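You operate a simulated robot arm through the tools that you are given. There is no shell and no other tool. Be economical: measure what you need, move in short steps, check, and stop when the job is done.

You run a simulated robot arm. Do the job below in one go: nothing can be reset, and whatever is moved stays where it is left.

TASK
Run the disc in the cleaner on its holder's setting, and clamp the book that stands in the press.
Fine: one whole run, lid on; needle in the green.
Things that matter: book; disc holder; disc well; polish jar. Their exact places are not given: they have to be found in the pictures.

Only the result counts: the job must be done as asked and must still hold three seconds after the hand-in. Knocking over, shifting, dropping, spilling or breaking anything else fails it. Lids that push on must go on centred and level and be pressed home; caps that screw on are set level and turned clockwise until they are tight.

THE ROBOT
A 7-joint arm with a fingered hand on a trunk, on a base that drives. Base frame: it is fixed to the floor where the robot stands at the start and does not move with it; the origin is under the middle of the robot, x ahead of it, y to its left, z up; the surface under the hand at the start is at about z = 860. Lengths are in mm, angles in rad, forces in N, time in s.
Its first joint turns from -2.897 to 2.897 rad. Places, roughly: book [750, 1250, 1000]; disc well [700, -100, 900]. Payload 3.7 kg.
The TCP is the grasp point between the finger pads, 25 mm short of the fingertips. In the tool frame z runs along the fingers and y along their closing line. Largest opening 88 mm; the body of the gripper starts 29 mm behind the TCP. The gripper is a hand of 5 fingers: y runs from the thumb to the fingers, the wrist lies at [-13, -106, -174] in the tool frame.
Orientation is that of the tool frame in the base frame, as a unit quaternion [w, x, y, z]. With the fingers straight down and the wrist toward the robot, the tool's x, y and z point along [0, 1, 0], [1, 0, 0] and [0, 0, -1] of the base frame.

THE INTERFACE
- The arm moves only by the tool jog_arm. Its argument "plan" is a list of rows, each a list of 6 numbers: the shift along the tool's x, y, z in mm, then the turn, a rotation vector about the tool's x, y, z in rad. In form: [[dx, dy, dz, rx, ry, rz], ...]. A call has 1 to 10 rows; each row is the pose to reach, as a shift and turn from the pose commanded when the call began, along the tool's axes at that moment. Each row takes 0.2 s and may step no farther than 50 mm and 0.15 rad from the row before; otherwise, the whole call is refused. Where a pose cannot be reached the arm comes as near as it can. A force on the tool above 40 N (or 10 N above the force at the start of the call, whichever is more), or a blocked arm, ends the call early, and 0.2 s more pass. In this call time passes only in rows, and 0.2 s behind the last. It gives the time, the measured TCP pose, the force on the tool (base axes), the opening and the grip force at its end, in the units of the frame above (readings bear some noise), with the torque about the TCP (base axes, N m) and any sound that the robot's microphone picked up.
- Cameras (640 x 400 px; columns grow to the right, rows downward): "scene" is now at [192.9, 230.3, 1324.9]; the picture's right is [0.04, -1.00, 0.00], its down [-0.26, -0.01, -0.97] and it looks along [0.96, 0.04, -0.26] (base axes); focal length 214 px, centre (320, 200). "wrist" rides on the gripper at [59, -79, -105] in the tool frame; the picture's right is [-0.73, 0.32, -0.61], its down [-0.62, -0.68, 0.38] and it looks along [-0.29, 0.66, 0.70] (tool axes); focal length 234 px, centre (320, 200).
- get_image(camera): a new picture of that camera. No time passes.
- steer(legs): drives the robot by 1 to 6 legs, each [ahead, left, turn to the left] in mm, mm and rad, along the robot's own axes; the way and the turn of a leg run together, so that a leg with both is an arc; at most 1500 mm and 3.142 rad a leg. The arm and the cameras ride along, it lands a little off, and it stops where it bumps. It gives what a move gives.
- curl_fingers(index, middle, ring, little, thumb_bend, thumb_turn): sets how far each is bent, from 0 (flat) to 1 (curled in); at 0.3 the hand is open as for a grip, at 0.7 the pads meet at the TCP. One left out holds its place. A second passes; each finger stops where it meets its share of the squeeze, and holds until it gets a number again. It is the only way to open and close the hand. It gives what a move gives, with no picture; readings hold the bend of each and the force on index, middle, ring, little, thumb and palm. thumb_turn goes from beside the hand (0) to across from the fingers (1), as for a grip.
- turn_head(pan, tilt): turns the head with the scene camera to pan (to the left, within 2.094 rad either way) and tilt (down, from -0.506 to 1.204), counted from straight ahead of the robot. It gives what a move gives.
- locate(camera, pixels): for up to 12 pixels [column, row] of the newest picture of that camera ("zoom" is the newest enlarged one), the place [x, y, z] in the base frame of the surface seen there, good to about 2 mm, but the place of the scene camera against the robot may be out by one fixed shift of up to 12 mm in any direction. No time passes.
- inspect(camera, box): a new picture of the part [left, top, right, bottom] of that camera's present view, enlarged. No time passes.
- sign_off(): hands the job in; it is judged then, once.

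Work in short steps. Measure before you move; look again where a grasp or a placing could have gone wrong, and mend it. You have 80 turns and 48 pictures in all, those below and enlarged ones among them. Open the gripper and draw the arm clear of the work before you hand the job in, unless the task says otherwise; then end with one line.

The tools are called after ">>>" as name(argument=value, ...) on one line, values as JSON. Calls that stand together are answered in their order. jog_arm: Moves the arm, as the interface text tells. Its arguments: {"type":"object","properties":{"plan":{"type":"array","items":{"type":"array","items":{"type":"number"}}}},"required":["plan"]} The other tools are called the same way: curl_fingers (index, middle, ring, little, thumb_bend, thumb_turn) moves the fingers one by one; steer (legs) drives the base; turn_head (pan, tilt) turns the head that bears the scene camera; get_image (camera) takes a picture; locate (camera, pixels) gives the place of the surface under pixels of a picture; inspect (camera, box) takes an enlarged picture of a part of a camera's view; sign_off () hands the job in.

At the start:

```text
t: 0.0
tcp_pos: [578.7, 133.9, 1285.8]
tcp_rot: [0.0, 0.707, 0.707, 0.0]
force: [-0.2, -0.1, -0.1]
ft_torque: [0.0, 0.0, 0.0]
grip_width: 87.5
grip_force: 0.0
shape: jaw
bend: [0.3, 0.3, 0.3, 0.3, 0.3, 0.98]
finger forces: [0.1, 0.0, 0.0, 0.0, 0.0, 0.0]
robot x, y, heading: [3.4, 0.2, 0.003]
head pan, tilt: [0.045, 0.262]
```

scene: 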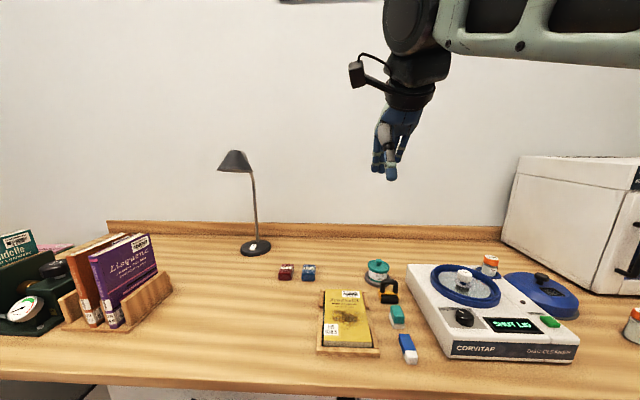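
wrist: 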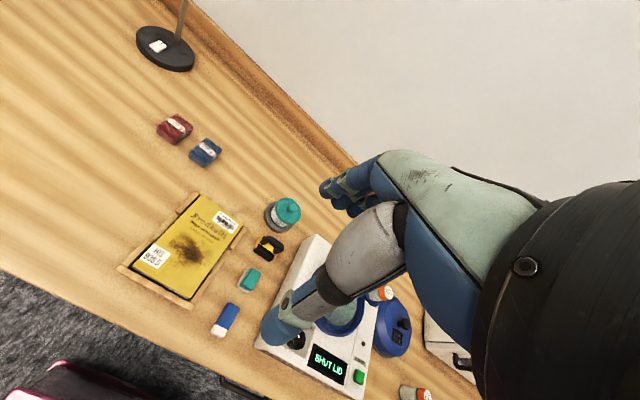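

The cleaner is at about (490,310) showing "SHUT LID", with a blue lid at (540,293) beside it. I enlarge the cleaner and the area left of it to read the markings.

>>> inspect(camera="scene", box=[400, 240, 600, 365])

>>> inspect(camera="scene", box=[260, 245, 430, 365])

>>> inspect(camera="scene", box=[0, 220, 180, 345])

```text
3.20 times, centred on (500, 302) of scene
```

zoom: 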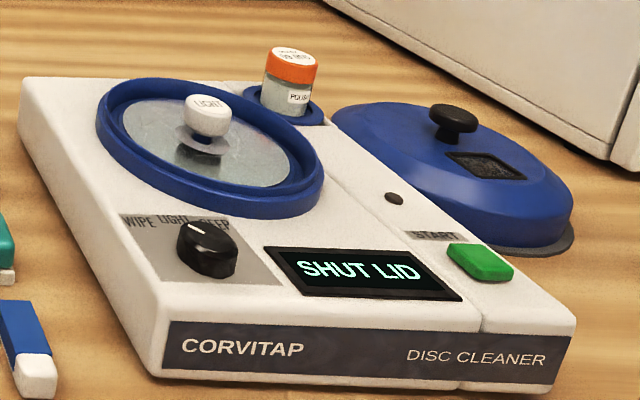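

```text
3.33 times, centred on (345, 305) of scene
```

zoom: 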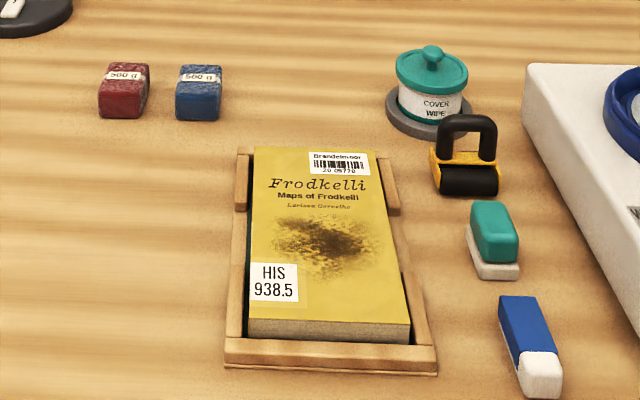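

```text
3.20 times, centred on (90, 282) of scene
```

zoom: 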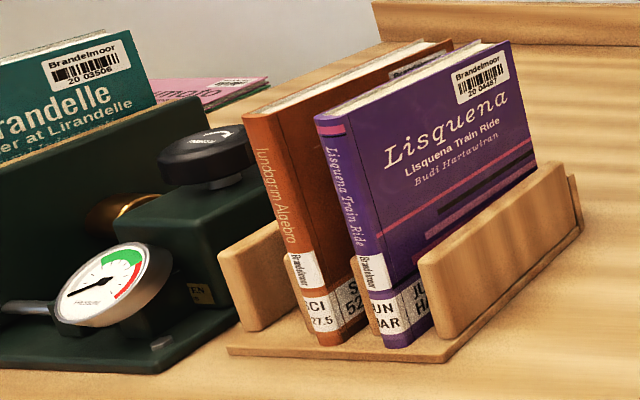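

The holder's knob in the well reads "LIGHT". I turn the head right and down to see the cleaner, the jars and the lid more closely.

>>> turn_head(pan=-0.45, tilt=0.6)

>>> get_image(camera="scene")

```text
t: 0.9
tcp_pos: [580.6, 133.1, 1285.4]
tcp_rot: [0.0, 0.707, 0.707, 0.0]
force: [0.0, 0.3, -0.8]
ft_torque: [0.03, -0.01, 0.0]
grip_width: 87.6
grip_force: 0.0
shape: jaw
bend: [0.3, 0.3, 0.3, 0.3, 0.3, 0.98]
finger forces: [0.1, 0.1, 0.1, 0.0, 0.0, 0.0]
robot x, y, heading: [1.5, -1.9, 0.0]
head pan, tilt: [-0.45, 0.6]
```

```text
42 pictures are left
```

scene: 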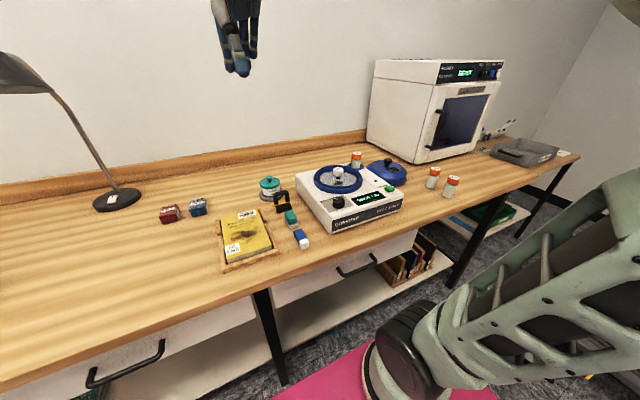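

>>> inspect(camera="scene", box=[295, 145, 405, 235])

>>> inspect(camera="scene", box=[420, 160, 470, 205])

```text
4.44 times, centred on (350, 190) of scene
```

zoom: 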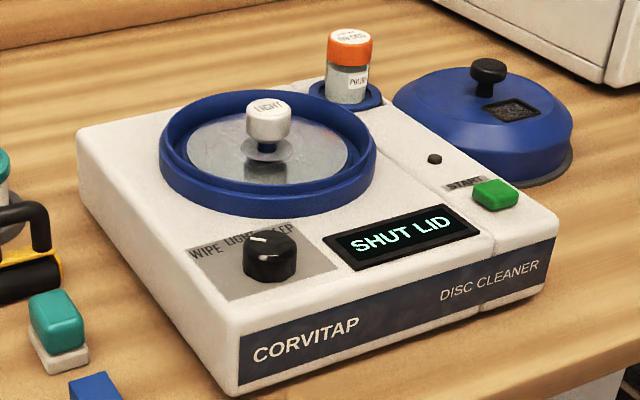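

```text
8.89 times, centred on (445, 182) of scene
```

zoom: 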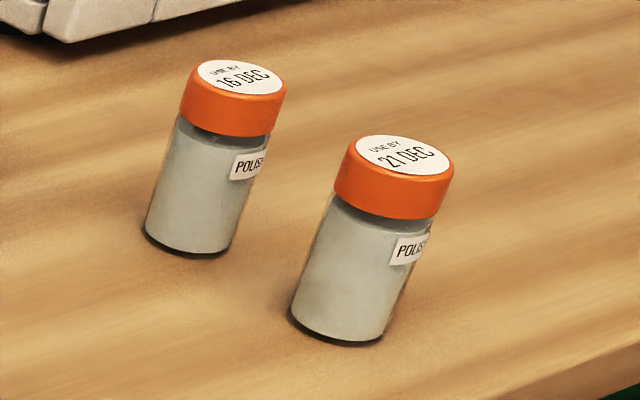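

The spare jars have use-by dates of 16 and 21 DEC. I enlarge the jar in the cleaner.

>>> inspect(camera="scene", box=[344, 145, 374, 175])

>>> inspect(camera="scene", box=[320, 160, 400, 220])

>>> locate(camera="scene", pixels=[[338, 169], [338, 201], [365, 199], [390, 189], [388, 161], [356, 155], [433, 170], [452, 178], [378, 181], [318, 180], [360, 180], [388, 173]])

```text
13.33 times, centred on (359, 160) of scene
```

zoom: 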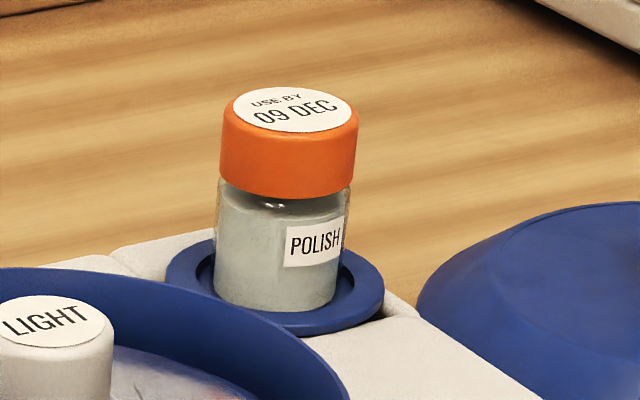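

```text
6.67 times, centred on (360, 190) of scene
```

zoom: 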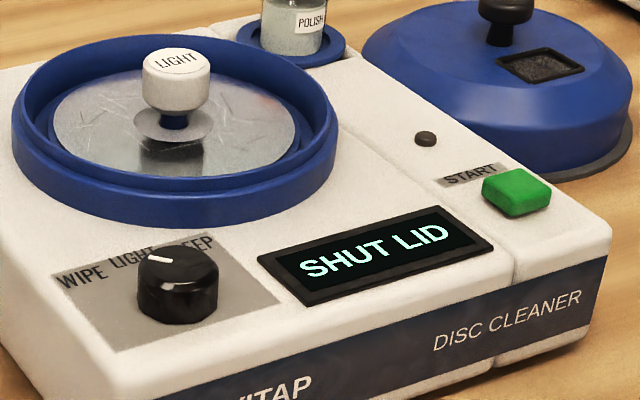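

```text
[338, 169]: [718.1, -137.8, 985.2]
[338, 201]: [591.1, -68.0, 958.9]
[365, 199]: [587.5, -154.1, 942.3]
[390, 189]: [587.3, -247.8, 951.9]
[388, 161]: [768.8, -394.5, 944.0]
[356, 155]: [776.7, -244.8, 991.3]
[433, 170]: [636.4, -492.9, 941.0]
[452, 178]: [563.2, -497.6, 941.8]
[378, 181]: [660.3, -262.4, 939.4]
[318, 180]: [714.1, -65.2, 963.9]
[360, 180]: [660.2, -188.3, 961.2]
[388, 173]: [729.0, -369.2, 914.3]
```

The fitted jar reads "USE BY 09 DEC", so today's date may matter. I look for it on the sterilizer display and around the room.

>>> inspect(camera="scene", box=[420, 50, 580, 170])

>>> turn_head(pan=0.9, tilt=0.45)

>>> get_image(camera="scene")

```text
3.33 times, centred on (500, 110) of scene
```

zoom: 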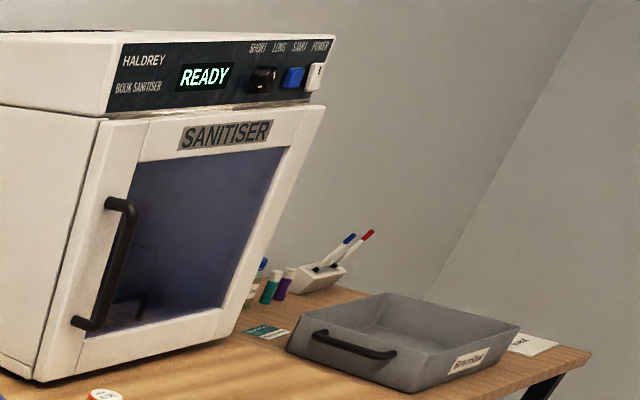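

```text
t: 2.4
tcp_pos: [578.6, 133.5, 1285.4]
tcp_rot: [0.001, 0.707, 0.707, 0.0]
force: [-0.1, -0.5, -0.2]
ft_torque: [0.0, 0.0, 0.0]
grip_width: 87.5
grip_force: 0.1
shape: jaw
bend: [0.3, 0.3, 0.3, 0.3, 0.3, 0.98]
finger forces: [0.0, 0.0, 0.0, 0.1, 0.0, 0.1]
robot x, y, heading: [1.6, 2.3, 0.002]
head pan, tilt: [0.901, 0.45]
```

```text
36 pictures are left
```

scene: 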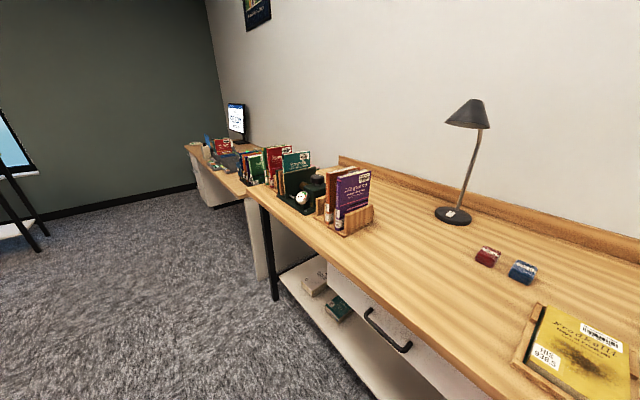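

A computer screen stands at (236,117) and something lit at (10,140); I enlarge them for a date, along with the press.

>>> inspect(camera="scene", box=[200, 95, 250, 180])

>>> inspect(camera="scene", box=[265, 140, 380, 240])

>>> turn_head(pan=1.7, tilt=0.3)

>>> get_image(camera="scene")

```text
4.71 times, centred on (225, 138) of scene
```

zoom: 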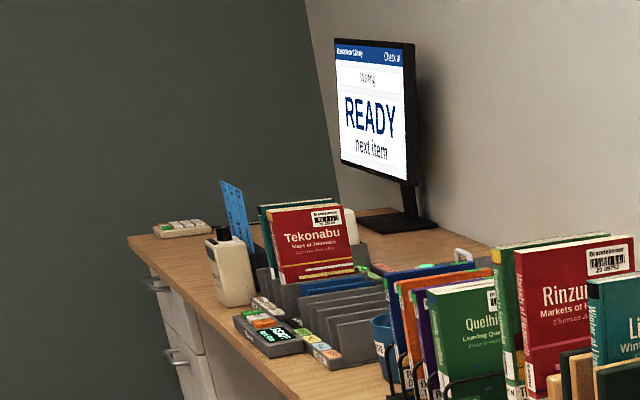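

```text
4.00 times, centred on (322, 190) of scene
```

zoom: 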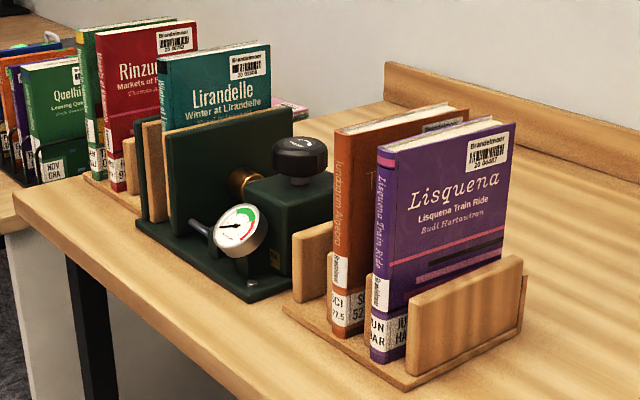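

```text
t: 3.6
tcp_pos: [579.4, 133.9, 1287.2]
tcp_rot: [0.0, 0.706, 0.708, 0.0]
force: [0.0, -1.1, 0.1]
ft_torque: [0.02, -0.01, -0.01]
grip_width: 87.8
grip_force: 0.1
shape: jaw
bend: [0.3, 0.3, 0.3, 0.3, 0.3, 0.98]
finger forces: [0.0, 0.0, 0.1, 0.1, 0.0, 0.0]
robot x, y, heading: [1.4, 1.0, 0.004]
head pan, tilt: [1.7, 0.3]
```

```text
33 pictures are left
```

scene: 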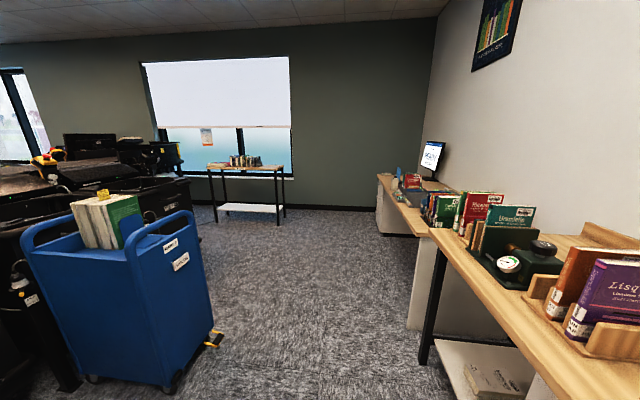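

I check the card at (207,138) and the poster/desk for a date.

>>> inspect(camera="scene", box=[192, 122, 222, 152])

>>> inspect(camera="scene", box=[375, 130, 445, 200])

```text
13.33 times, centred on (207, 137) of scene
```

zoom: 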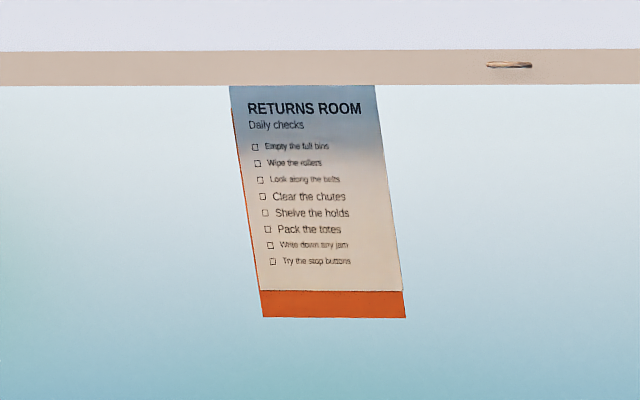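

```text
5.71 times, centred on (410, 165) of scene
```

zoom: 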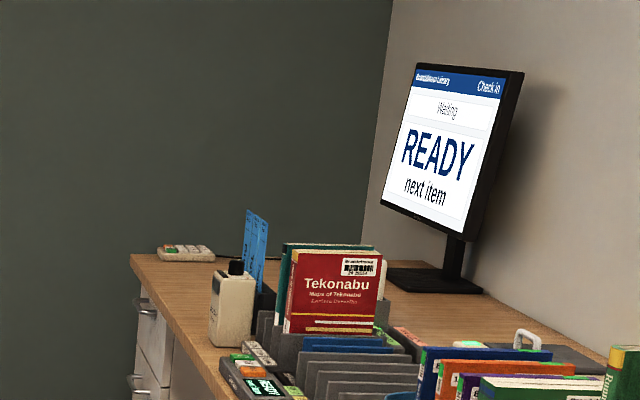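

No date there. I look to the right side of the room.

>>> turn_head(pan=-1.2, tilt=0.25)

>>> get_image(camera="scene")

```text
t: 6.1
tcp_pos: [580.0, 132.9, 1285.2]
tcp_rot: [-0.001, 0.707, 0.707, 0.0]
force: [0.1, -1.0, 1.2]
ft_torque: [-0.03, -0.01, 0.02]
grip_width: 87.7
grip_force: 0.1
shape: jaw
bend: [0.3, 0.3, 0.3, 0.3, 0.3, 0.98]
finger forces: [0.0, 0.0, 0.0, 0.1, 0.1, 0.0]
robot x, y, heading: [0.3, 0.4, -0.003]
head pan, tilt: [-1.201, 0.25]
```

```text
30 pictures are left
```

scene: 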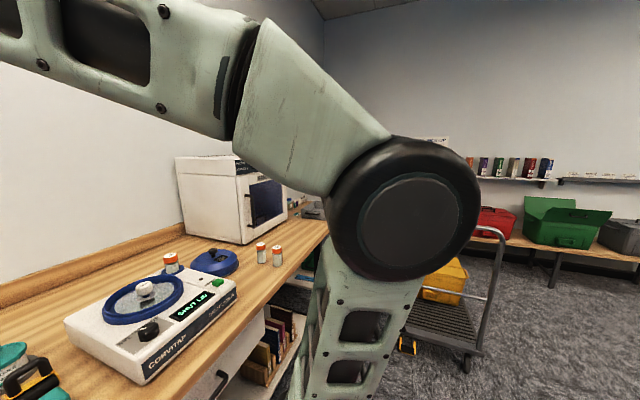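

No date anywhere on this side. I move the hand over so the wrist camera sees the cleaner's dial closely: shift about base (-65,-211,-235).

>>> jog_arm(plan=[[-30, -9, 34, 0, 0, 0], [-60, -18, 67, 0, 0, 0], [-90, -28, 100, 0, 0, 0], [-120, -37, 134, 0, 0, 0], [-150, -46, 167, 0, 0, 0], [-180, -55, 200, 0, 0, 0], [-211, -65, 235, 0, 0, 0]])

>>> get_image(camera="wrist")

```text
t: 7.7
tcp_pos: [513.2, -77.1, 1051.5]
tcp_rot: [-0.001, 0.707, 0.707, 0.0]
force: [1.1, -0.5, -0.2]
ft_torque: [-0.01, 0.04, 0.02]
grip_width: 87.8
grip_force: 0.0
shape: jaw
bend: [0.3, 0.3, 0.3, 0.3, 0.3, 0.98]
finger forces: [0.0, 0.0, 0.1, 0.0, 0.0, 0.0]
robot x, y, heading: [-1.9, -0.6, 0.002]
head pan, tilt: [-1.201, 0.25]
```

```text
29 pictures are left
```

wrist: 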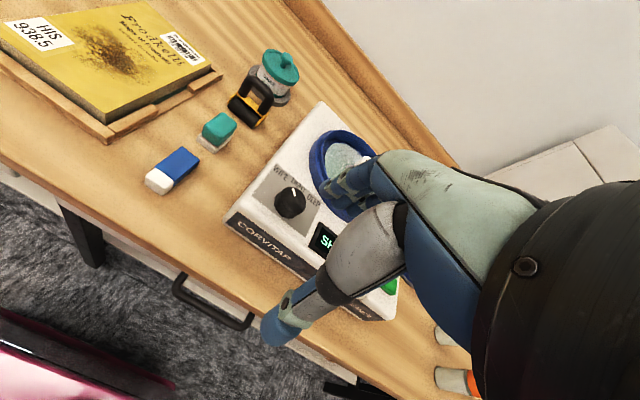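

>>> inspect(camera="wrist", box=[240, 150, 340, 250])

>>> locate(camera="wrist", pixels=[[290, 195], [300, 210], [281, 216], [273, 172], [322, 208], [308, 238], [258, 197], [327, 183], [338, 138], [373, 152]])

```text
4.00 times, centred on (290, 200) of wrist
```

zoom: 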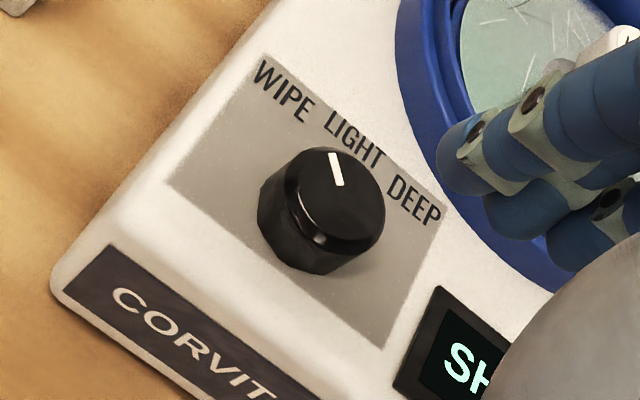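

```text
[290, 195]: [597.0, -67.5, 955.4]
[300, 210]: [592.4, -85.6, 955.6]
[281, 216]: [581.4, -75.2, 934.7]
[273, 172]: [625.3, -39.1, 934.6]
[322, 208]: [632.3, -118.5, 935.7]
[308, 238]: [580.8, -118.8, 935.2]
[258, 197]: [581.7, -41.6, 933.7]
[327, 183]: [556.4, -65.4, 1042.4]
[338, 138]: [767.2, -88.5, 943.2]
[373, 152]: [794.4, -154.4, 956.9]
```

I locate the pointer tick ends, knob top edges and label centres in the enlarged picture.

>>> locate(camera="zoom", pixels=[[332, 156], [341, 183], [290, 200], [382, 205], [325, 150], [330, 240], [282, 90], [354, 140], [412, 202]])

```text
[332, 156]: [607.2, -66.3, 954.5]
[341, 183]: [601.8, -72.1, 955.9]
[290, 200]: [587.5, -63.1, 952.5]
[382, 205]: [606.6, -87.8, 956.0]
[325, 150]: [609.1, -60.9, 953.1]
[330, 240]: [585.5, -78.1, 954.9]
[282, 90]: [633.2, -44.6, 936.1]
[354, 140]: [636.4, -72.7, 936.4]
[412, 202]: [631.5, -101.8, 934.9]
```

The tick points from (597,-73) toward WIPE, about 40° left of LIGHT, so the dial must go ~40° clockwise. I half-close the hand and move above the knob.

>>> curl_fingers(index=0.48, middle=0.48, ring=0.48, little=0.48, thumb_bend=0.48)

>>> jog_arm(plan=[[2, 42, 10, 0, 0, 0], [4, 84, 31, 0, 0, 0]])

>>> turn_head(pan=-0.25, tilt=0.65)

>>> inspect(camera="scene", box=[220, 120, 420, 245])

```text
t: 8.7
tcp_pos: [513.1, -77.9, 1052.1]
tcp_rot: [0.0, 0.707, 0.707, -0.001]
force: [0.1, 0.4, 1.1]
ft_torque: [-0.03, 0.03, 0.02]
grip_width: 46.7
grip_force: 0.2
shape: fingers
bend: [0.48, 0.48, 0.48, 0.48, 0.48, 0.98]
finger forces: [0.0, 0.0, 0.1, 0.0, 0.0, 0.0]
robot x, y, heading: [-1.0, 1.6, -0.003]
head pan, tilt: [-1.201, 0.25]
```

```text
t: 9.3
tcp_pos: [600.0, -72.2, 1021.1]
tcp_rot: [0.001, 0.707, 0.707, 0.001]
force: [-0.5, -0.5, 0.6]
ft_torque: [0.03, 0.02, -0.02]
grip_width: 46.2
grip_force: 0.0
shape: fingers
bend: [0.48, 0.48, 0.48, 0.48, 0.48, 0.98]
finger forces: [0.0, 0.0, 0.0, 0.1, 0.0, 0.0]
robot x, y, heading: [2.8, 1.1, 0.004]
head pan, tilt: [-1.201, 0.25]
```

```text
t: 10.5
tcp_pos: [599.1, -72.3, 1021.4]
tcp_rot: [0.0, 0.707, 0.707, 0.0]
force: [0.5, 0.1, -0.2]
ft_torque: [-0.01, 0.03, 0.02]
grip_width: 46.5
grip_force: 0.1
shape: fingers
bend: [0.48, 0.48, 0.48, 0.48, 0.48, 0.98]
finger forces: [0.0, 0.0, 0.0, 0.0, 0.0, 0.0]
robot x, y, heading: [1.2, -3.7, -0.0]
head pan, tilt: [-0.25, 0.649]
```

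```text
3.20 times, centred on (320, 182) of scene
```

zoom: 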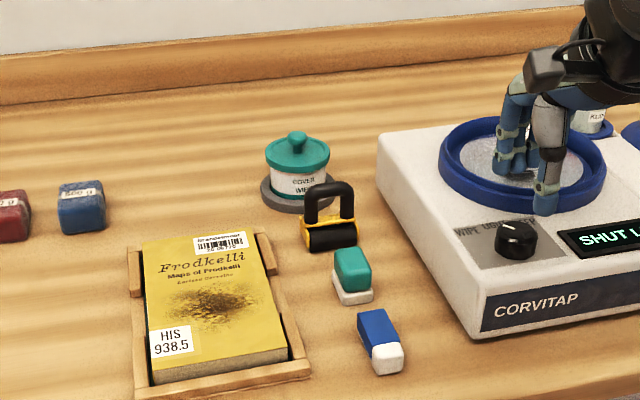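

The hand hovers over the dial with thumb nearest. I descend about 54 mm to straddle the knob.

>>> jog_arm(plan=[[0, -2, 25, 0, 0, 0], [0, -2, 42, 0, 0, 0], [0, -2, 54, 0, 0, 0]])

>>> inspect(camera="scene", box=[340, 140, 440, 220])

```text
t: 11.3
tcp_pos: [596.7, -74.0, 965.8]
tcp_rot: [0.001, 0.707, 0.708, 0.0]
force: [0.1, 0.1, -0.1]
ft_torque: [0.04, 0.0, 0.03]
grip_width: 46.4
grip_force: 0.0
shape: fingers
bend: [0.48, 0.48, 0.48, 0.48, 0.48, 0.98]
finger forces: [0.1, 0.0, 0.0, 0.2, 0.0, 0.1]
robot x, y, heading: [-0.9, 1.5, 0.003]
head pan, tilt: [-0.25, 0.649]
```

```text
5.00 times, centred on (390, 180) of scene
```

zoom: 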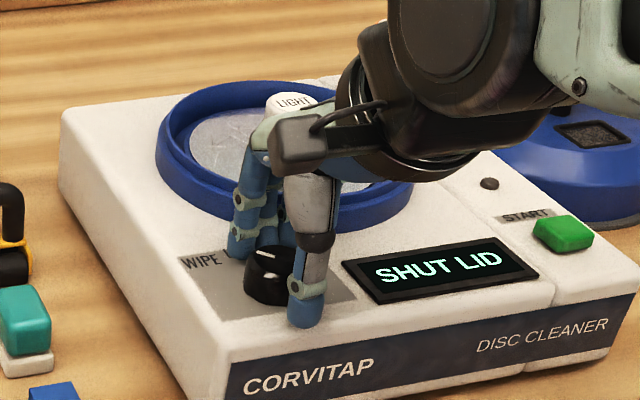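

Thumb and fingers straddle the knob, roughly centred. I close on it.

>>> curl_fingers(index=0.62, middle=0.62, ring=0.62, little=0.62, thumb_bend=0.62)

```text
t: 12.3
tcp_pos: [598.4, -72.7, 965.2]
tcp_rot: [0.0, 0.707, 0.707, 0.0]
force: [6.8, -0.7, 0.4]
ft_torque: [-0.01, -0.14, 0.02]
grip_width: 25.3
grip_force: 4.4
shape: fingers
bend: [0.56, 0.57, 0.62, 0.62, 0.59, 0.97]
finger forces: [3.9, 3.9, 0.0, 0.0, 1.3, 0.0]
robot x, y, heading: [-0.9, -0.1, 0.002]
head pan, tilt: [-0.25, 0.649]
```

Index, middle and thumb hold the knob (25 mm). I turn it clockwise about the tool axis by ~0.7 rad.

>>> jog_arm(plan=[[0, 0, 0, 0, 0, 0.14], [0, 0, 0, 0, 0, 0.28], [0, 0, 0, 0, 0, 0.42], [0, 0, 0, 0, 0, 0.56], [0, 0, 0, 0, 0, 0.7]])

>>> inspect(camera="scene", box=[340, 140, 440, 220])

```text
t: 13.5
tcp_pos: [596.9, -73.1, 965.8]
tcp_rot: [0.0, 0.907, 0.421, 0.0]
force: [6.2, -2.2, 3.7]
ft_torque: [-0.1, -0.17, 0.02]
grip_width: 26.3
grip_force: 4.6
shape: fingers
bend: [0.55, 0.57, 0.62, 0.62, 0.6, 0.97]
finger forces: [4.8, 3.5, 0.1, 0.0, 1.9, 0.0]
robot x, y, heading: [0.6, -1.7, -0.001]
head pan, tilt: [-0.25, 0.649]
```

```text
5.00 times, centred on (390, 180) of scene
```

zoom: 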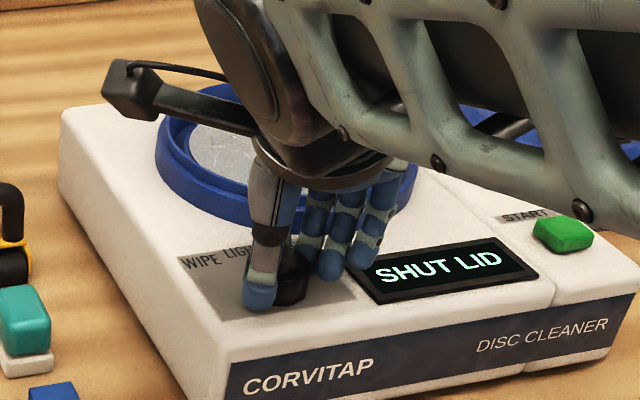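

The hand turned the full 0.7 rad and no sound was reported. I open to 0.48, lift off, and check the pointer.

>>> curl_fingers(index=0.46, middle=0.46, ring=0.46, little=0.46, thumb_bend=0.46)

>>> jog_arm(plan=[[0, 0, -40, 0, 0, 0], [0, 0, -80, 0, 0, 0], [0, 0, -120, 0, 0, -0.14], [0, 0, -120, 0, 0, -0.28], [0, 0, -120, 0, 0, -0.42], [0, 0, -120, 0, 0, -0.56], [0, 0, -120, 0, 0, -0.7]])

>>> inspect(camera="scene", box=[360, 150, 460, 230])

```text
t: 14.5
tcp_pos: [597.6, -72.3, 965.4]
tcp_rot: [0.0, 0.906, 0.422, 0.001]
force: [-0.8, 0.0, 0.2]
ft_torque: [0.0, -0.01, -0.03]
grip_width: 50.0
grip_force: 0.0
shape: fingers
bend: [0.46, 0.46, 0.46, 0.46, 0.46, 0.97]
finger forces: [0.0, 0.0, 0.0, 0.0, 0.0, 0.0]
robot x, y, heading: [0.2, -0.2, 0.005]
head pan, tilt: [-0.25, 0.649]
```

```text
t: 16.1
tcp_pos: [597.5, -73.1, 1085.0]
tcp_rot: [0.0, 0.706, 0.708, 0.0]
force: [-0.5, 0.2, 0.3]
ft_torque: [0.03, 0.0, 0.03]
grip_width: 49.7
grip_force: 0.0
shape: fingers
bend: [0.46, 0.46, 0.46, 0.46, 0.46, 0.97]
finger forces: [0.1, 0.0, 0.0, 0.0, 0.0, 0.0]
robot x, y, heading: [-3.6, 0.6, 0.0]
head pan, tilt: [-0.25, 0.649]
```

```text
5.00 times, centred on (410, 190) of scene
```

zoom: 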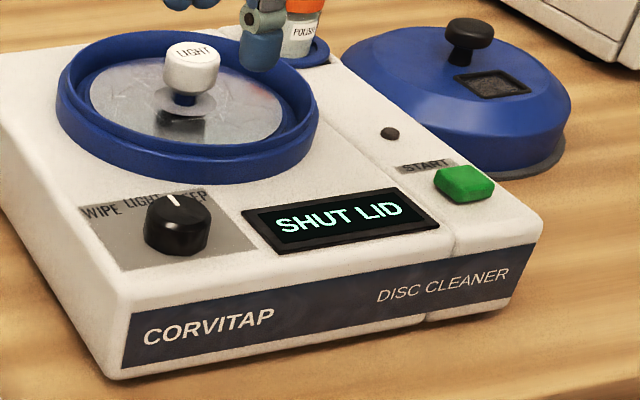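

The pointer moved; I locate its ends and the label centres to measure the angle.

>>> locate(camera="zoom", pixels=[[172, 195], [179, 207], [148, 212], [209, 214], [178, 192], [175, 231], [101, 212], [143, 203], [187, 80], [240, 88], [180, 45], [462, 183]])

```text
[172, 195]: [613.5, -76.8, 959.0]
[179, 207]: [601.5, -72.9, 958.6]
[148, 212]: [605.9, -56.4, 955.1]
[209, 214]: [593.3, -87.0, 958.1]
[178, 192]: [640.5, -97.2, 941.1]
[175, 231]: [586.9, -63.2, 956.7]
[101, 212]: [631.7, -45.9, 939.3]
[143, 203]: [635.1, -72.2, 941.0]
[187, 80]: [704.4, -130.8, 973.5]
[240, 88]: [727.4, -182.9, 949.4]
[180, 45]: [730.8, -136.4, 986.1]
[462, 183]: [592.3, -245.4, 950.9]
```

>>> inspect(camera="scene", box=[372, 183, 408, 208])

>>> locate(camera="zoom", pixels=[[0, 0]])

```text
16.00 times, centred on (390, 196) of scene
```

zoom: 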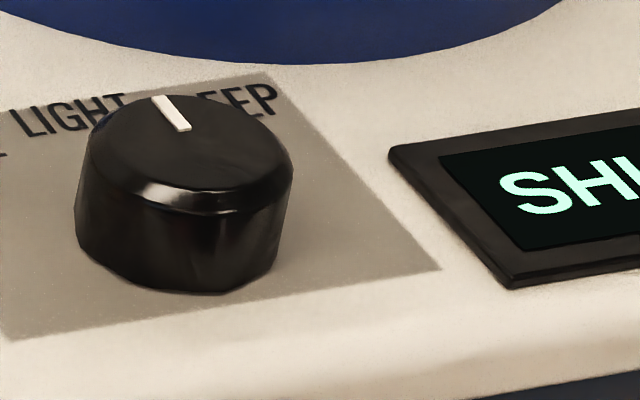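

```text
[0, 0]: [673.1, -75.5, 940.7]
```

The tick runs parallel to the plate's side edge toward LIGHT: dial set. Next I view the well with the wrist camera from tcp about (560,-140,1085).

>>> jog_arm(plan=[[-34, -18, 0, 0, 0, 0], [-67, -37, 0, 0, 0, 0]])

>>> get_image(camera="wrist")

```text
t: 16.7
tcp_pos: [559.5, -140.3, 1087.3]
tcp_rot: [0.0, 0.706, 0.708, 0.0]
force: [-0.3, -0.2, -0.8]
ft_torque: [0.0, -0.01, 0.03]
grip_width: 50.2
grip_force: 0.1
shape: fingers
bend: [0.46, 0.46, 0.46, 0.46, 0.46, 0.97]
finger forces: [0.0, 0.0, 0.0, 0.0, 0.1, 0.0]
robot x, y, heading: [-0.8, 1.8, -0.001]
head pan, tilt: [-0.25, 0.649]
```

```text
22 pictures are left
```

wrist: 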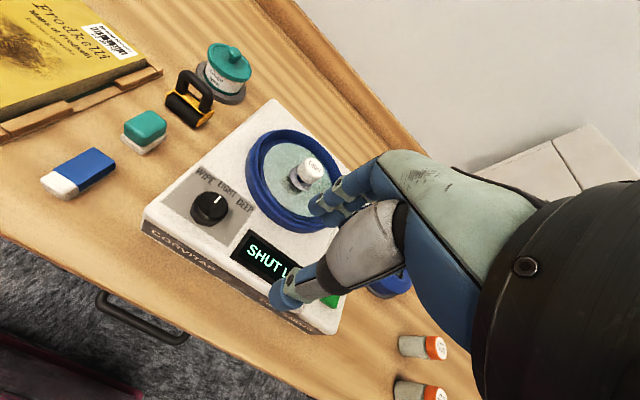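

I locate points around the blue well rim and the holder knob for its centre.

>>> locate(camera="wrist", pixels=[[250, 168], [257, 148], [272, 134], [290, 130], [308, 135], [322, 147], [253, 188], [264, 208], [282, 222], [300, 226], [312, 167], [300, 190]])

```text
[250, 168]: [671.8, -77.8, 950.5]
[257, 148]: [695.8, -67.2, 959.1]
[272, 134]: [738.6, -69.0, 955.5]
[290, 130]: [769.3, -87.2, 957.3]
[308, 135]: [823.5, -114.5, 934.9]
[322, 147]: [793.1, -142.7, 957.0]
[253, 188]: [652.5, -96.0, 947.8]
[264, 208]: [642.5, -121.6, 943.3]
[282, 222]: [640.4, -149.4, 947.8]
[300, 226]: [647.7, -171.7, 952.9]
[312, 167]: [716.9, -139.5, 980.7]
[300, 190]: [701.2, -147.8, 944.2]
```

Well centre fits (716.5,-142), outer radius ~77. Now I move toward the lid to measure its knob and rim.

>>> jog_arm(plan=[[-43, 8, 4, 0, 0, 0], [-86, 16, 8, 0, 0, 0], [-130, 25, 13, 0, 0, 0], [-173, 33, 17, 0, 0, 0], [-216, 41, 22, 0, 0, 0], [-260, 50, 27, 0, 0, 0]])

>>> get_image(camera="wrist")

```text
t: 18.1
tcp_pos: [609.4, -400.6, 1059.2]
tcp_rot: [0.0, 0.708, 0.706, 0.001]
force: [-0.4, 0.4, 0.6]
ft_torque: [0.05, 0.0, 0.0]
grip_width: 50.0
grip_force: 0.0
shape: fingers
bend: [0.46, 0.46, 0.46, 0.46, 0.46, 0.97]
finger forces: [0.0, 0.0, 0.1, 0.0, 0.0, 0.1]
robot x, y, heading: [-0.8, -3.4, 0.002]
head pan, tilt: [-0.25, 0.649]
```

```text
21 pictures are left
```

wrist: 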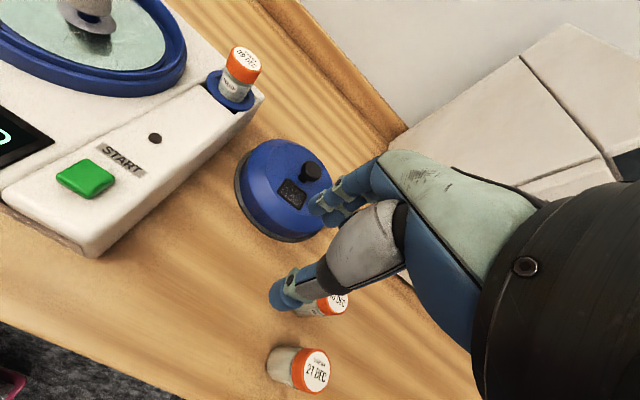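

The lid is at (285,190) with knob at (311,171). I locate knob points, lid outline, sanitiser corner, and START button.

>>> locate(camera="wrist", pixels=[[313, 166], [302, 172], [321, 170], [311, 163], [242, 190], [245, 165], [262, 145], [285, 138], [260, 225], [290, 238], [85, 175], [400, 145]])

>>> inspect(camera="wrist", box=[210, 110, 360, 250])

```text
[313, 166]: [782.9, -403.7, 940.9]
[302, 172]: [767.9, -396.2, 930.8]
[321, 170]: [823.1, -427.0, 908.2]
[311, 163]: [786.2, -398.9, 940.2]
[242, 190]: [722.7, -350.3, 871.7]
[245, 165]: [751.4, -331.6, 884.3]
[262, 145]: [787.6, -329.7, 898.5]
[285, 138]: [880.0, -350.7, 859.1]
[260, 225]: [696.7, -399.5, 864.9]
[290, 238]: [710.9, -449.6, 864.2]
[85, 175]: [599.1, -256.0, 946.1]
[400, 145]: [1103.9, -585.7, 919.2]
```

```text
2.86 times, centred on (285, 180) of wrist
```

zoom: 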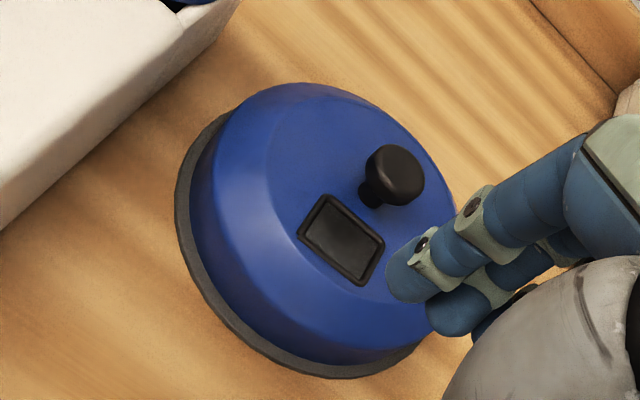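

>>> locate(camera="zoom", pixels=[[402, 172], [384, 172], [420, 180], [400, 150], [402, 195], [368, 195], [380, 205], [192, 210], [225, 135], [300, 340], [340, 358], [230, 290]])

```text
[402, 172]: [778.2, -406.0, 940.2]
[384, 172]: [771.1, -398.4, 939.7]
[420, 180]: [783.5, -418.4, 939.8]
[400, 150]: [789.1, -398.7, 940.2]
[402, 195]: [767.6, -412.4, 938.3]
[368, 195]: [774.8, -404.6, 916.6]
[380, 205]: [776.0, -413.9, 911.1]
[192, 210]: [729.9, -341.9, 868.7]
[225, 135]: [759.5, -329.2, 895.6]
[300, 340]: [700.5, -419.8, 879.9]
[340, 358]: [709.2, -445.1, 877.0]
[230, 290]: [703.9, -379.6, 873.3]
```

Knob top centre is (778,-406,940), concentric with the lid (R≈79). I check how close the sanitiser's side is before going in.

>>> locate(camera="wrist", pixels=[[440, 120], [500, 150], [525, 60], [600, 160], [560, 180], [430, 160]])

>>> turn_head(pan=-0.6, tilt=0.5)

>>> get_image(camera="scene")

```text
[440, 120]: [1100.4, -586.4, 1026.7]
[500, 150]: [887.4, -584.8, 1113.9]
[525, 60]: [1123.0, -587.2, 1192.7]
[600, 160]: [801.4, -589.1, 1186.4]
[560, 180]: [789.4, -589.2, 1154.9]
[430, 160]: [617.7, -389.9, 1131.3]
```

```text
t: 18.9
tcp_pos: [609.5, -400.4, 1057.2]
tcp_rot: [0.0, 0.708, 0.707, 0.0]
force: [0.1, -0.6, 0.2]
ft_torque: [0.02, 0.0, 0.01]
grip_width: 50.1
grip_force: 0.1
shape: fingers
bend: [0.46, 0.46, 0.46, 0.46, 0.46, 0.97]
finger forces: [0.0, 0.0, 0.0, 0.1, 0.1, 0.1]
robot x, y, heading: [-0.1, 1.0, -0.0]
head pan, tilt: [-0.6, 0.499]
```

```text
19 pictures are left
```

scene: 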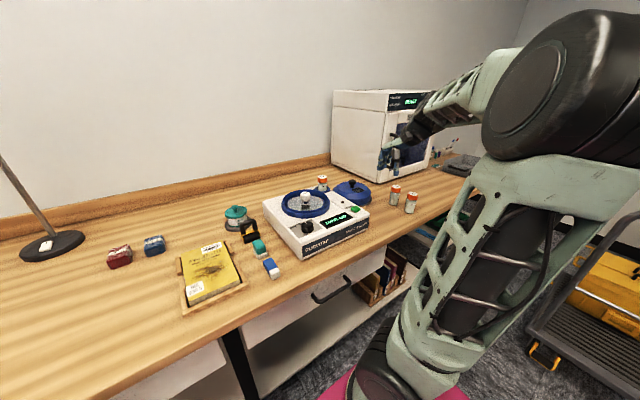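

Sanitiser's side is at y=-588, clear. I move above the lid knob, still with a 50 mm opening, then down to z≈944.

>>> jog_arm(plan=[[-1, 42, 6, 0, 0, 0], [-2, 84, 16, 0, 0, 0], [-4, 126, 32, 0, 0, 0], [-5, 168, 48, 0, 0, 0], [-5, 168, 80, 0, 0, 0]])

>>> inspect(camera="scene", box=[310, 130, 430, 220])

```text
t: 20.1
tcp_pos: [778.1, -407.8, 979.3]
tcp_rot: [0.0, 0.707, 0.707, 0.0]
force: [-0.8, -0.8, 1.2]
ft_torque: [-0.02, -0.01, 0.0]
grip_width: 50.0
grip_force: 0.1
shape: fingers
bend: [0.46, 0.46, 0.46, 0.46, 0.46, 0.97]
finger forces: [0.1, 0.0, 0.1, 0.1, 0.0, 0.0]
robot x, y, heading: [-1.7, 1.4, 0.002]
head pan, tilt: [-0.6, 0.499]
```

```text
4.44 times, centred on (370, 175) of scene
```

zoom: 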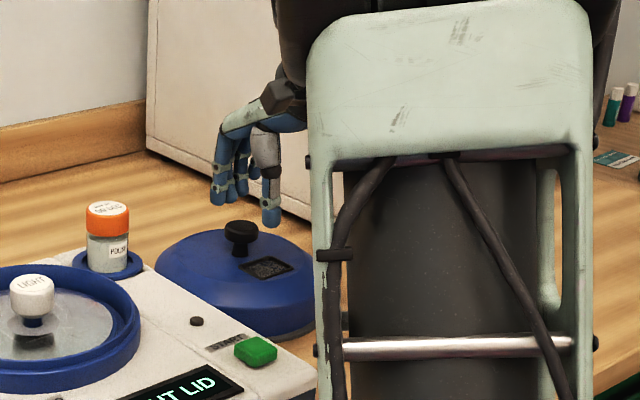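

Aligned over the knob. I descend 35 mm and close.

>>> jog_arm(plan=[[1, 0, 20, 0, 0, 0], [1, 0, 35, 0, 0, 0]])

>>> curl_fingers(index=0.66, middle=0.66, ring=0.66, little=0.66, thumb_bend=0.66)

>>> inspect(camera="scene", box=[330, 150, 410, 210])

```text
t: 20.8
tcp_pos: [778.6, -405.9, 944.8]
tcp_rot: [0.0, 0.707, 0.707, 0.0]
force: [-0.6, -0.4, 0.9]
ft_torque: [0.02, 0.0, -0.02]
grip_width: 50.2
grip_force: 0.0
shape: fingers
bend: [0.46, 0.46, 0.46, 0.46, 0.46, 0.97]
finger forces: [0.0, 0.0, 0.1, 0.1, 0.0, 0.1]
robot x, y, heading: [0.7, 2.3, 0.004]
head pan, tilt: [-0.6, 0.499]
```

```text
t: 21.8
tcp_pos: [777.5, -405.5, 943.9]
tcp_rot: [0.0, 0.707, 0.707, 0.0]
force: [-0.4, 0.0, -1.0]
ft_torque: [0.05, 0.02, -0.01]
grip_width: 19.3
grip_force: 4.0
shape: fingers
bend: [0.61, 0.65, 0.66, 0.66, 0.6, 0.97]
finger forces: [3.2, 1.0, 0.1, 0.0, 4.6, 0.0]
robot x, y, heading: [3.8, -0.6, -0.002]
head pan, tilt: [-0.6, 0.499]
```

```text
6.67 times, centred on (370, 180) of scene
```

zoom: 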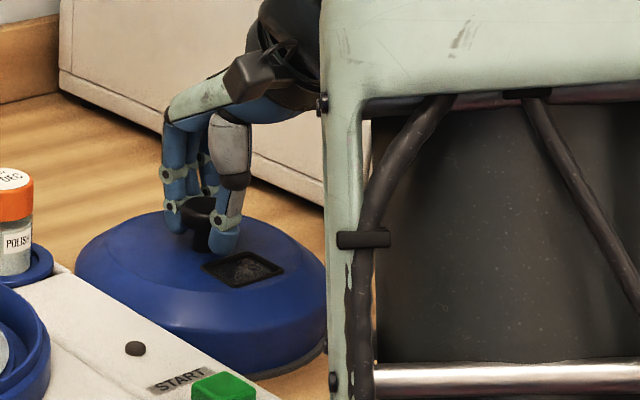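

Index and thumb hold the knob. I squeeze a bit more and lift 30 mm, watching the grip.

>>> curl_fingers(index=0.8, middle=0.8, ring=0.7, little=0.7, thumb_bend=0.8)

>>> jog_arm(plan=[[0, 0, -15, 0, 0, 0], [0, 0, -40, 0, 0, 0], [0, 0, -80, 0, 0, 0]])

>>> inspect(camera="scene", box=[310, 130, 430, 220])

```text
t: 22.8
tcp_pos: [777.2, -406.0, 944.0]
tcp_rot: [0.0, 0.707, 0.707, 0.0]
force: [-0.5, 0.4, -0.1]
ft_torque: [0.01, 0.03, -0.02]
grip_width: 9.5
grip_force: 21.4
shape: fingers
bend: [0.76, 0.76, 0.7, 0.7, 0.68, 0.92]
finger forces: [11.3, 13.1, 0.1, 0.0, 17.6, 0.0]
robot x, y, heading: [-1.4, 3.1, 0.005]
head pan, tilt: [-0.6, 0.499]
```

```text
t: 23.6
tcp_pos: [776.3, -403.5, 1023.7]
tcp_rot: [-0.001, 0.707, 0.708, -0.001]
force: [0.4, -0.3, -1.2]
ft_torque: [0.0, 0.0, 0.03]
grip_width: 9.2
grip_force: 21.6
shape: fingers
bend: [0.77, 0.77, 0.7, 0.7, 0.68, 0.92]
finger forces: [11.4, 13.5, 0.0, 0.0, 18.0, 0.0]
robot x, y, heading: [0.4, -1.2, 0.003]
head pan, tilt: [-0.6, 0.499]
```

```text
4.44 times, centred on (370, 175) of scene
```

zoom: 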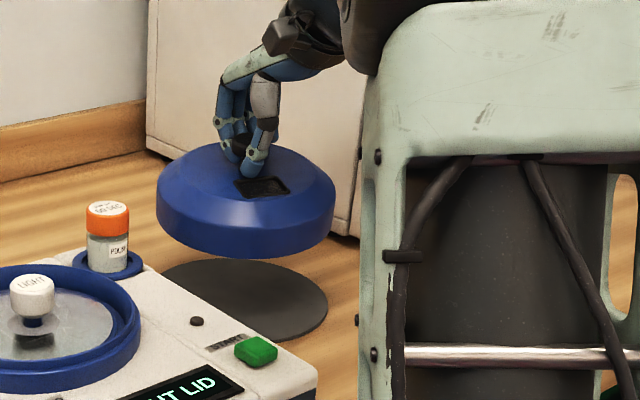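

The lid hangs level at the knob. I raise it another 80 mm and carry it over the well, clearing the jar (top ~987).

>>> jog_arm(plan=[[0, 0, -40, 0, 0, 0], [0, 0, -80, 0, 0, 0], [44, -10, -80, 0, 0, 0], [88, -20, -80, 0, 0, 0], [132, -30, -80, 0, 0, 0], [176, -40, -80, 0, 0, 0], [220, -50, -80, 0, 0, 0], [264, -61, -80, 0, 0, 0]])

>>> turn_head(pan=-0.55, tilt=0.5)

>>> inspect(camera="scene", box=[220, 120, 380, 240])

```text
t: 25.4
tcp_pos: [717.6, -138.0, 1104.9]
tcp_rot: [0.0, 0.707, 0.707, 0.0]
force: [-0.2, -0.8, -0.8]
ft_torque: [0.03, 0.0, 0.0]
grip_width: 8.6
grip_force: 22.7
shape: fingers
bend: [0.78, 0.77, 0.7, 0.7, 0.69, 0.91]
finger forces: [11.8, 14.9, 0.0, 0.0, 17.9, 0.1]
robot x, y, heading: [-1.0, 2.7, 0.002]
head pan, tilt: [-0.6, 0.499]
```

```text
t: 26.0
tcp_pos: [717.7, -138.8, 1104.0]
tcp_rot: [0.0, 0.707, 0.707, 0.001]
force: [0.8, 0.2, -1.5]
ft_torque: [-0.01, 0.01, 0.04]
grip_width: 8.6
grip_force: 22.3
shape: fingers
bend: [0.78, 0.77, 0.7, 0.7, 0.69, 0.91]
finger forces: [11.8, 15.0, 0.0, 0.0, 17.8, 0.0]
robot x, y, heading: [-0.1, -0.6, -0.0]
head pan, tilt: [-0.55, 0.499]
```

```text
3.33 times, centred on (300, 180) of scene
```

zoom: 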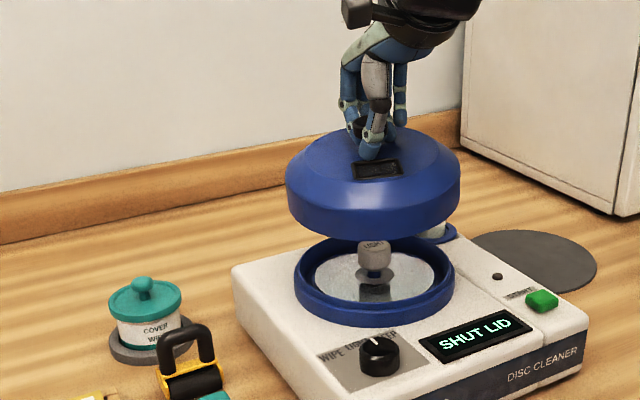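

The lid hovers over the well. I locate lid wall points and well rim points in this same picture to compare centres.

>>> locate(camera="zoom", pixels=[[290, 200], [310, 224], [340, 233], [373, 234], [405, 231], [435, 219], [456, 195], [298, 285], [325, 310], [375, 318], [425, 308], [449, 285]])

```text
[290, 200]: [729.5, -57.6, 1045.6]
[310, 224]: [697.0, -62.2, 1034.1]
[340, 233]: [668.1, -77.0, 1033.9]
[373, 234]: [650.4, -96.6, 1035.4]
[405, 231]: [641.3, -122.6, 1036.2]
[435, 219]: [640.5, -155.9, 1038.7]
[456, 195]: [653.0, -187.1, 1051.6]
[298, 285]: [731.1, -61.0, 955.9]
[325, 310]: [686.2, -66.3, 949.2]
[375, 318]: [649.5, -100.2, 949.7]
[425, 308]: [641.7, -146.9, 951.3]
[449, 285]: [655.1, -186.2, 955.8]
```

Lid centre ≈(717.5,-138.5), well ≈(718,-139) in the same picture: aligned within ~1 mm. I lower to just above the rim and recheck.

>>> jog_arm(plan=[[0, 0, 25, 0, 0, 0], [0, 0, 48, 0, 0, 0]])

>>> inspect(camera="scene", box=[270, 150, 350, 210])

>>> locate(camera="zoom", pixels=[[160, 190], [200, 225], [250, 245], [320, 248], [390, 240], [440, 215], [470, 185], [200, 275], [250, 300], [320, 306], [390, 298], [440, 275]])

```text
t: 26.6
tcp_pos: [717.3, -137.5, 1054.0]
tcp_rot: [0.0, 0.706, 0.708, 0.0]
force: [-0.4, -0.1, -1.2]
ft_torque: [-0.02, -0.02, 0.0]
grip_width: 8.6
grip_force: 22.6
shape: fingers
bend: [0.78, 0.77, 0.7, 0.7, 0.69, 0.91]
finger forces: [11.9, 15.2, 0.0, 0.0, 17.9, 0.0]
robot x, y, heading: [-1.1, -4.2, -0.003]
head pan, tilt: [-0.55, 0.499]
```

```text
6.67 times, centred on (310, 180) of scene
```

zoom: 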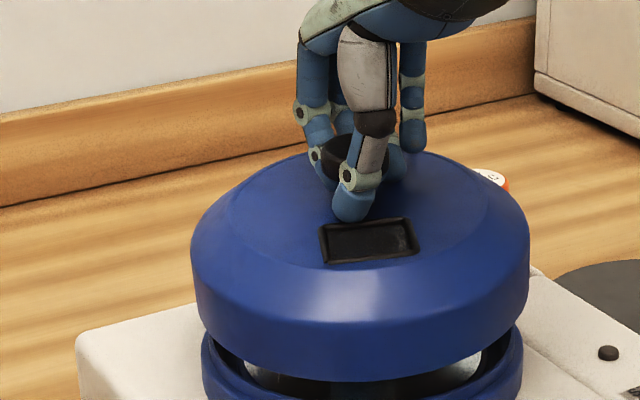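

```text
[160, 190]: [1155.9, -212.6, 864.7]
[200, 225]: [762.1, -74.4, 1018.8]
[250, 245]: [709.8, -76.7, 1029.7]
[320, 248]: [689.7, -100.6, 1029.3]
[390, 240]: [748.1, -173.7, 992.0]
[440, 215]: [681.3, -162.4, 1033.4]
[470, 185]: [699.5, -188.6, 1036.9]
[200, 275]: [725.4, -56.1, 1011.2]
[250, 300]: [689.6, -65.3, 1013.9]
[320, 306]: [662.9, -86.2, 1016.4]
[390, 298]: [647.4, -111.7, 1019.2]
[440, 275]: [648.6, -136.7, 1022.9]
```

>>> locate(camera="zoom", pixels=[[203, 315], [230, 342], [280, 365], [340, 376], [400, 376], [460, 364], [505, 338], [525, 300], [207, 362], [215, 378], [516, 372], [510, 385]])

```text
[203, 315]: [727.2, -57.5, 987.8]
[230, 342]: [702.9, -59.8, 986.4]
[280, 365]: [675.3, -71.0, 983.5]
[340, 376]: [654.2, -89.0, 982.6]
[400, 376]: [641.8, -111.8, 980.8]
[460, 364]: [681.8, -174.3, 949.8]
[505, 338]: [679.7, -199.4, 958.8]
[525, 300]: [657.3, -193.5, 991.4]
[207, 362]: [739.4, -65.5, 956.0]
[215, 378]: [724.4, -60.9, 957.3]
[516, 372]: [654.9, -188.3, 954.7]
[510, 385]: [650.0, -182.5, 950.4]
```

The lid edge (~981) is concentric with and just above the rim (~957). I lower in small rows until it meets resistance.

>>> jog_arm(plan=[[0, 0, 8, 0, 0, 0], [0, 0, 14, 0, 0, 0], [0, 0, 18, 0, 0, 0], [0, 0, 22, 0, 0, 0], [0, 0, 26, 0, 0, 0], [0, 0, 30, 0, 0, 0]])

>>> inspect(camera="scene", box=[270, 160, 370, 235])

```text
t: 28.0
tcp_pos: [717.0, -140.3, 1026.6]
tcp_rot: [0.001, 0.707, 0.707, 0.001]
force: [-1.6, -3.6, 12.6]
ft_torque: [0.22, 0.29, 0.05]
grip_width: 7.4
grip_force: 28.6
shape: fingers
bend: [0.78, 0.77, 0.7, 0.7, 0.71, 0.91]
finger forces: [12.1, 17.5, 0.0, 0.0, 27.3, 0.0]
robot x, y, heading: [-2.7, 1.1, 0.004]
head pan, tilt: [-0.55, 0.499]
```

```text
5.33 times, centred on (320, 198) of scene
```

zoom: 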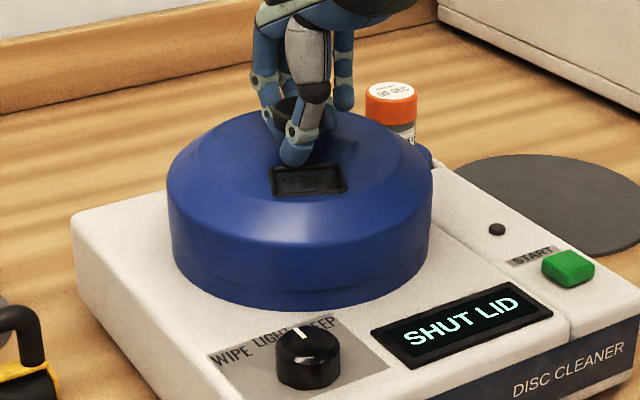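

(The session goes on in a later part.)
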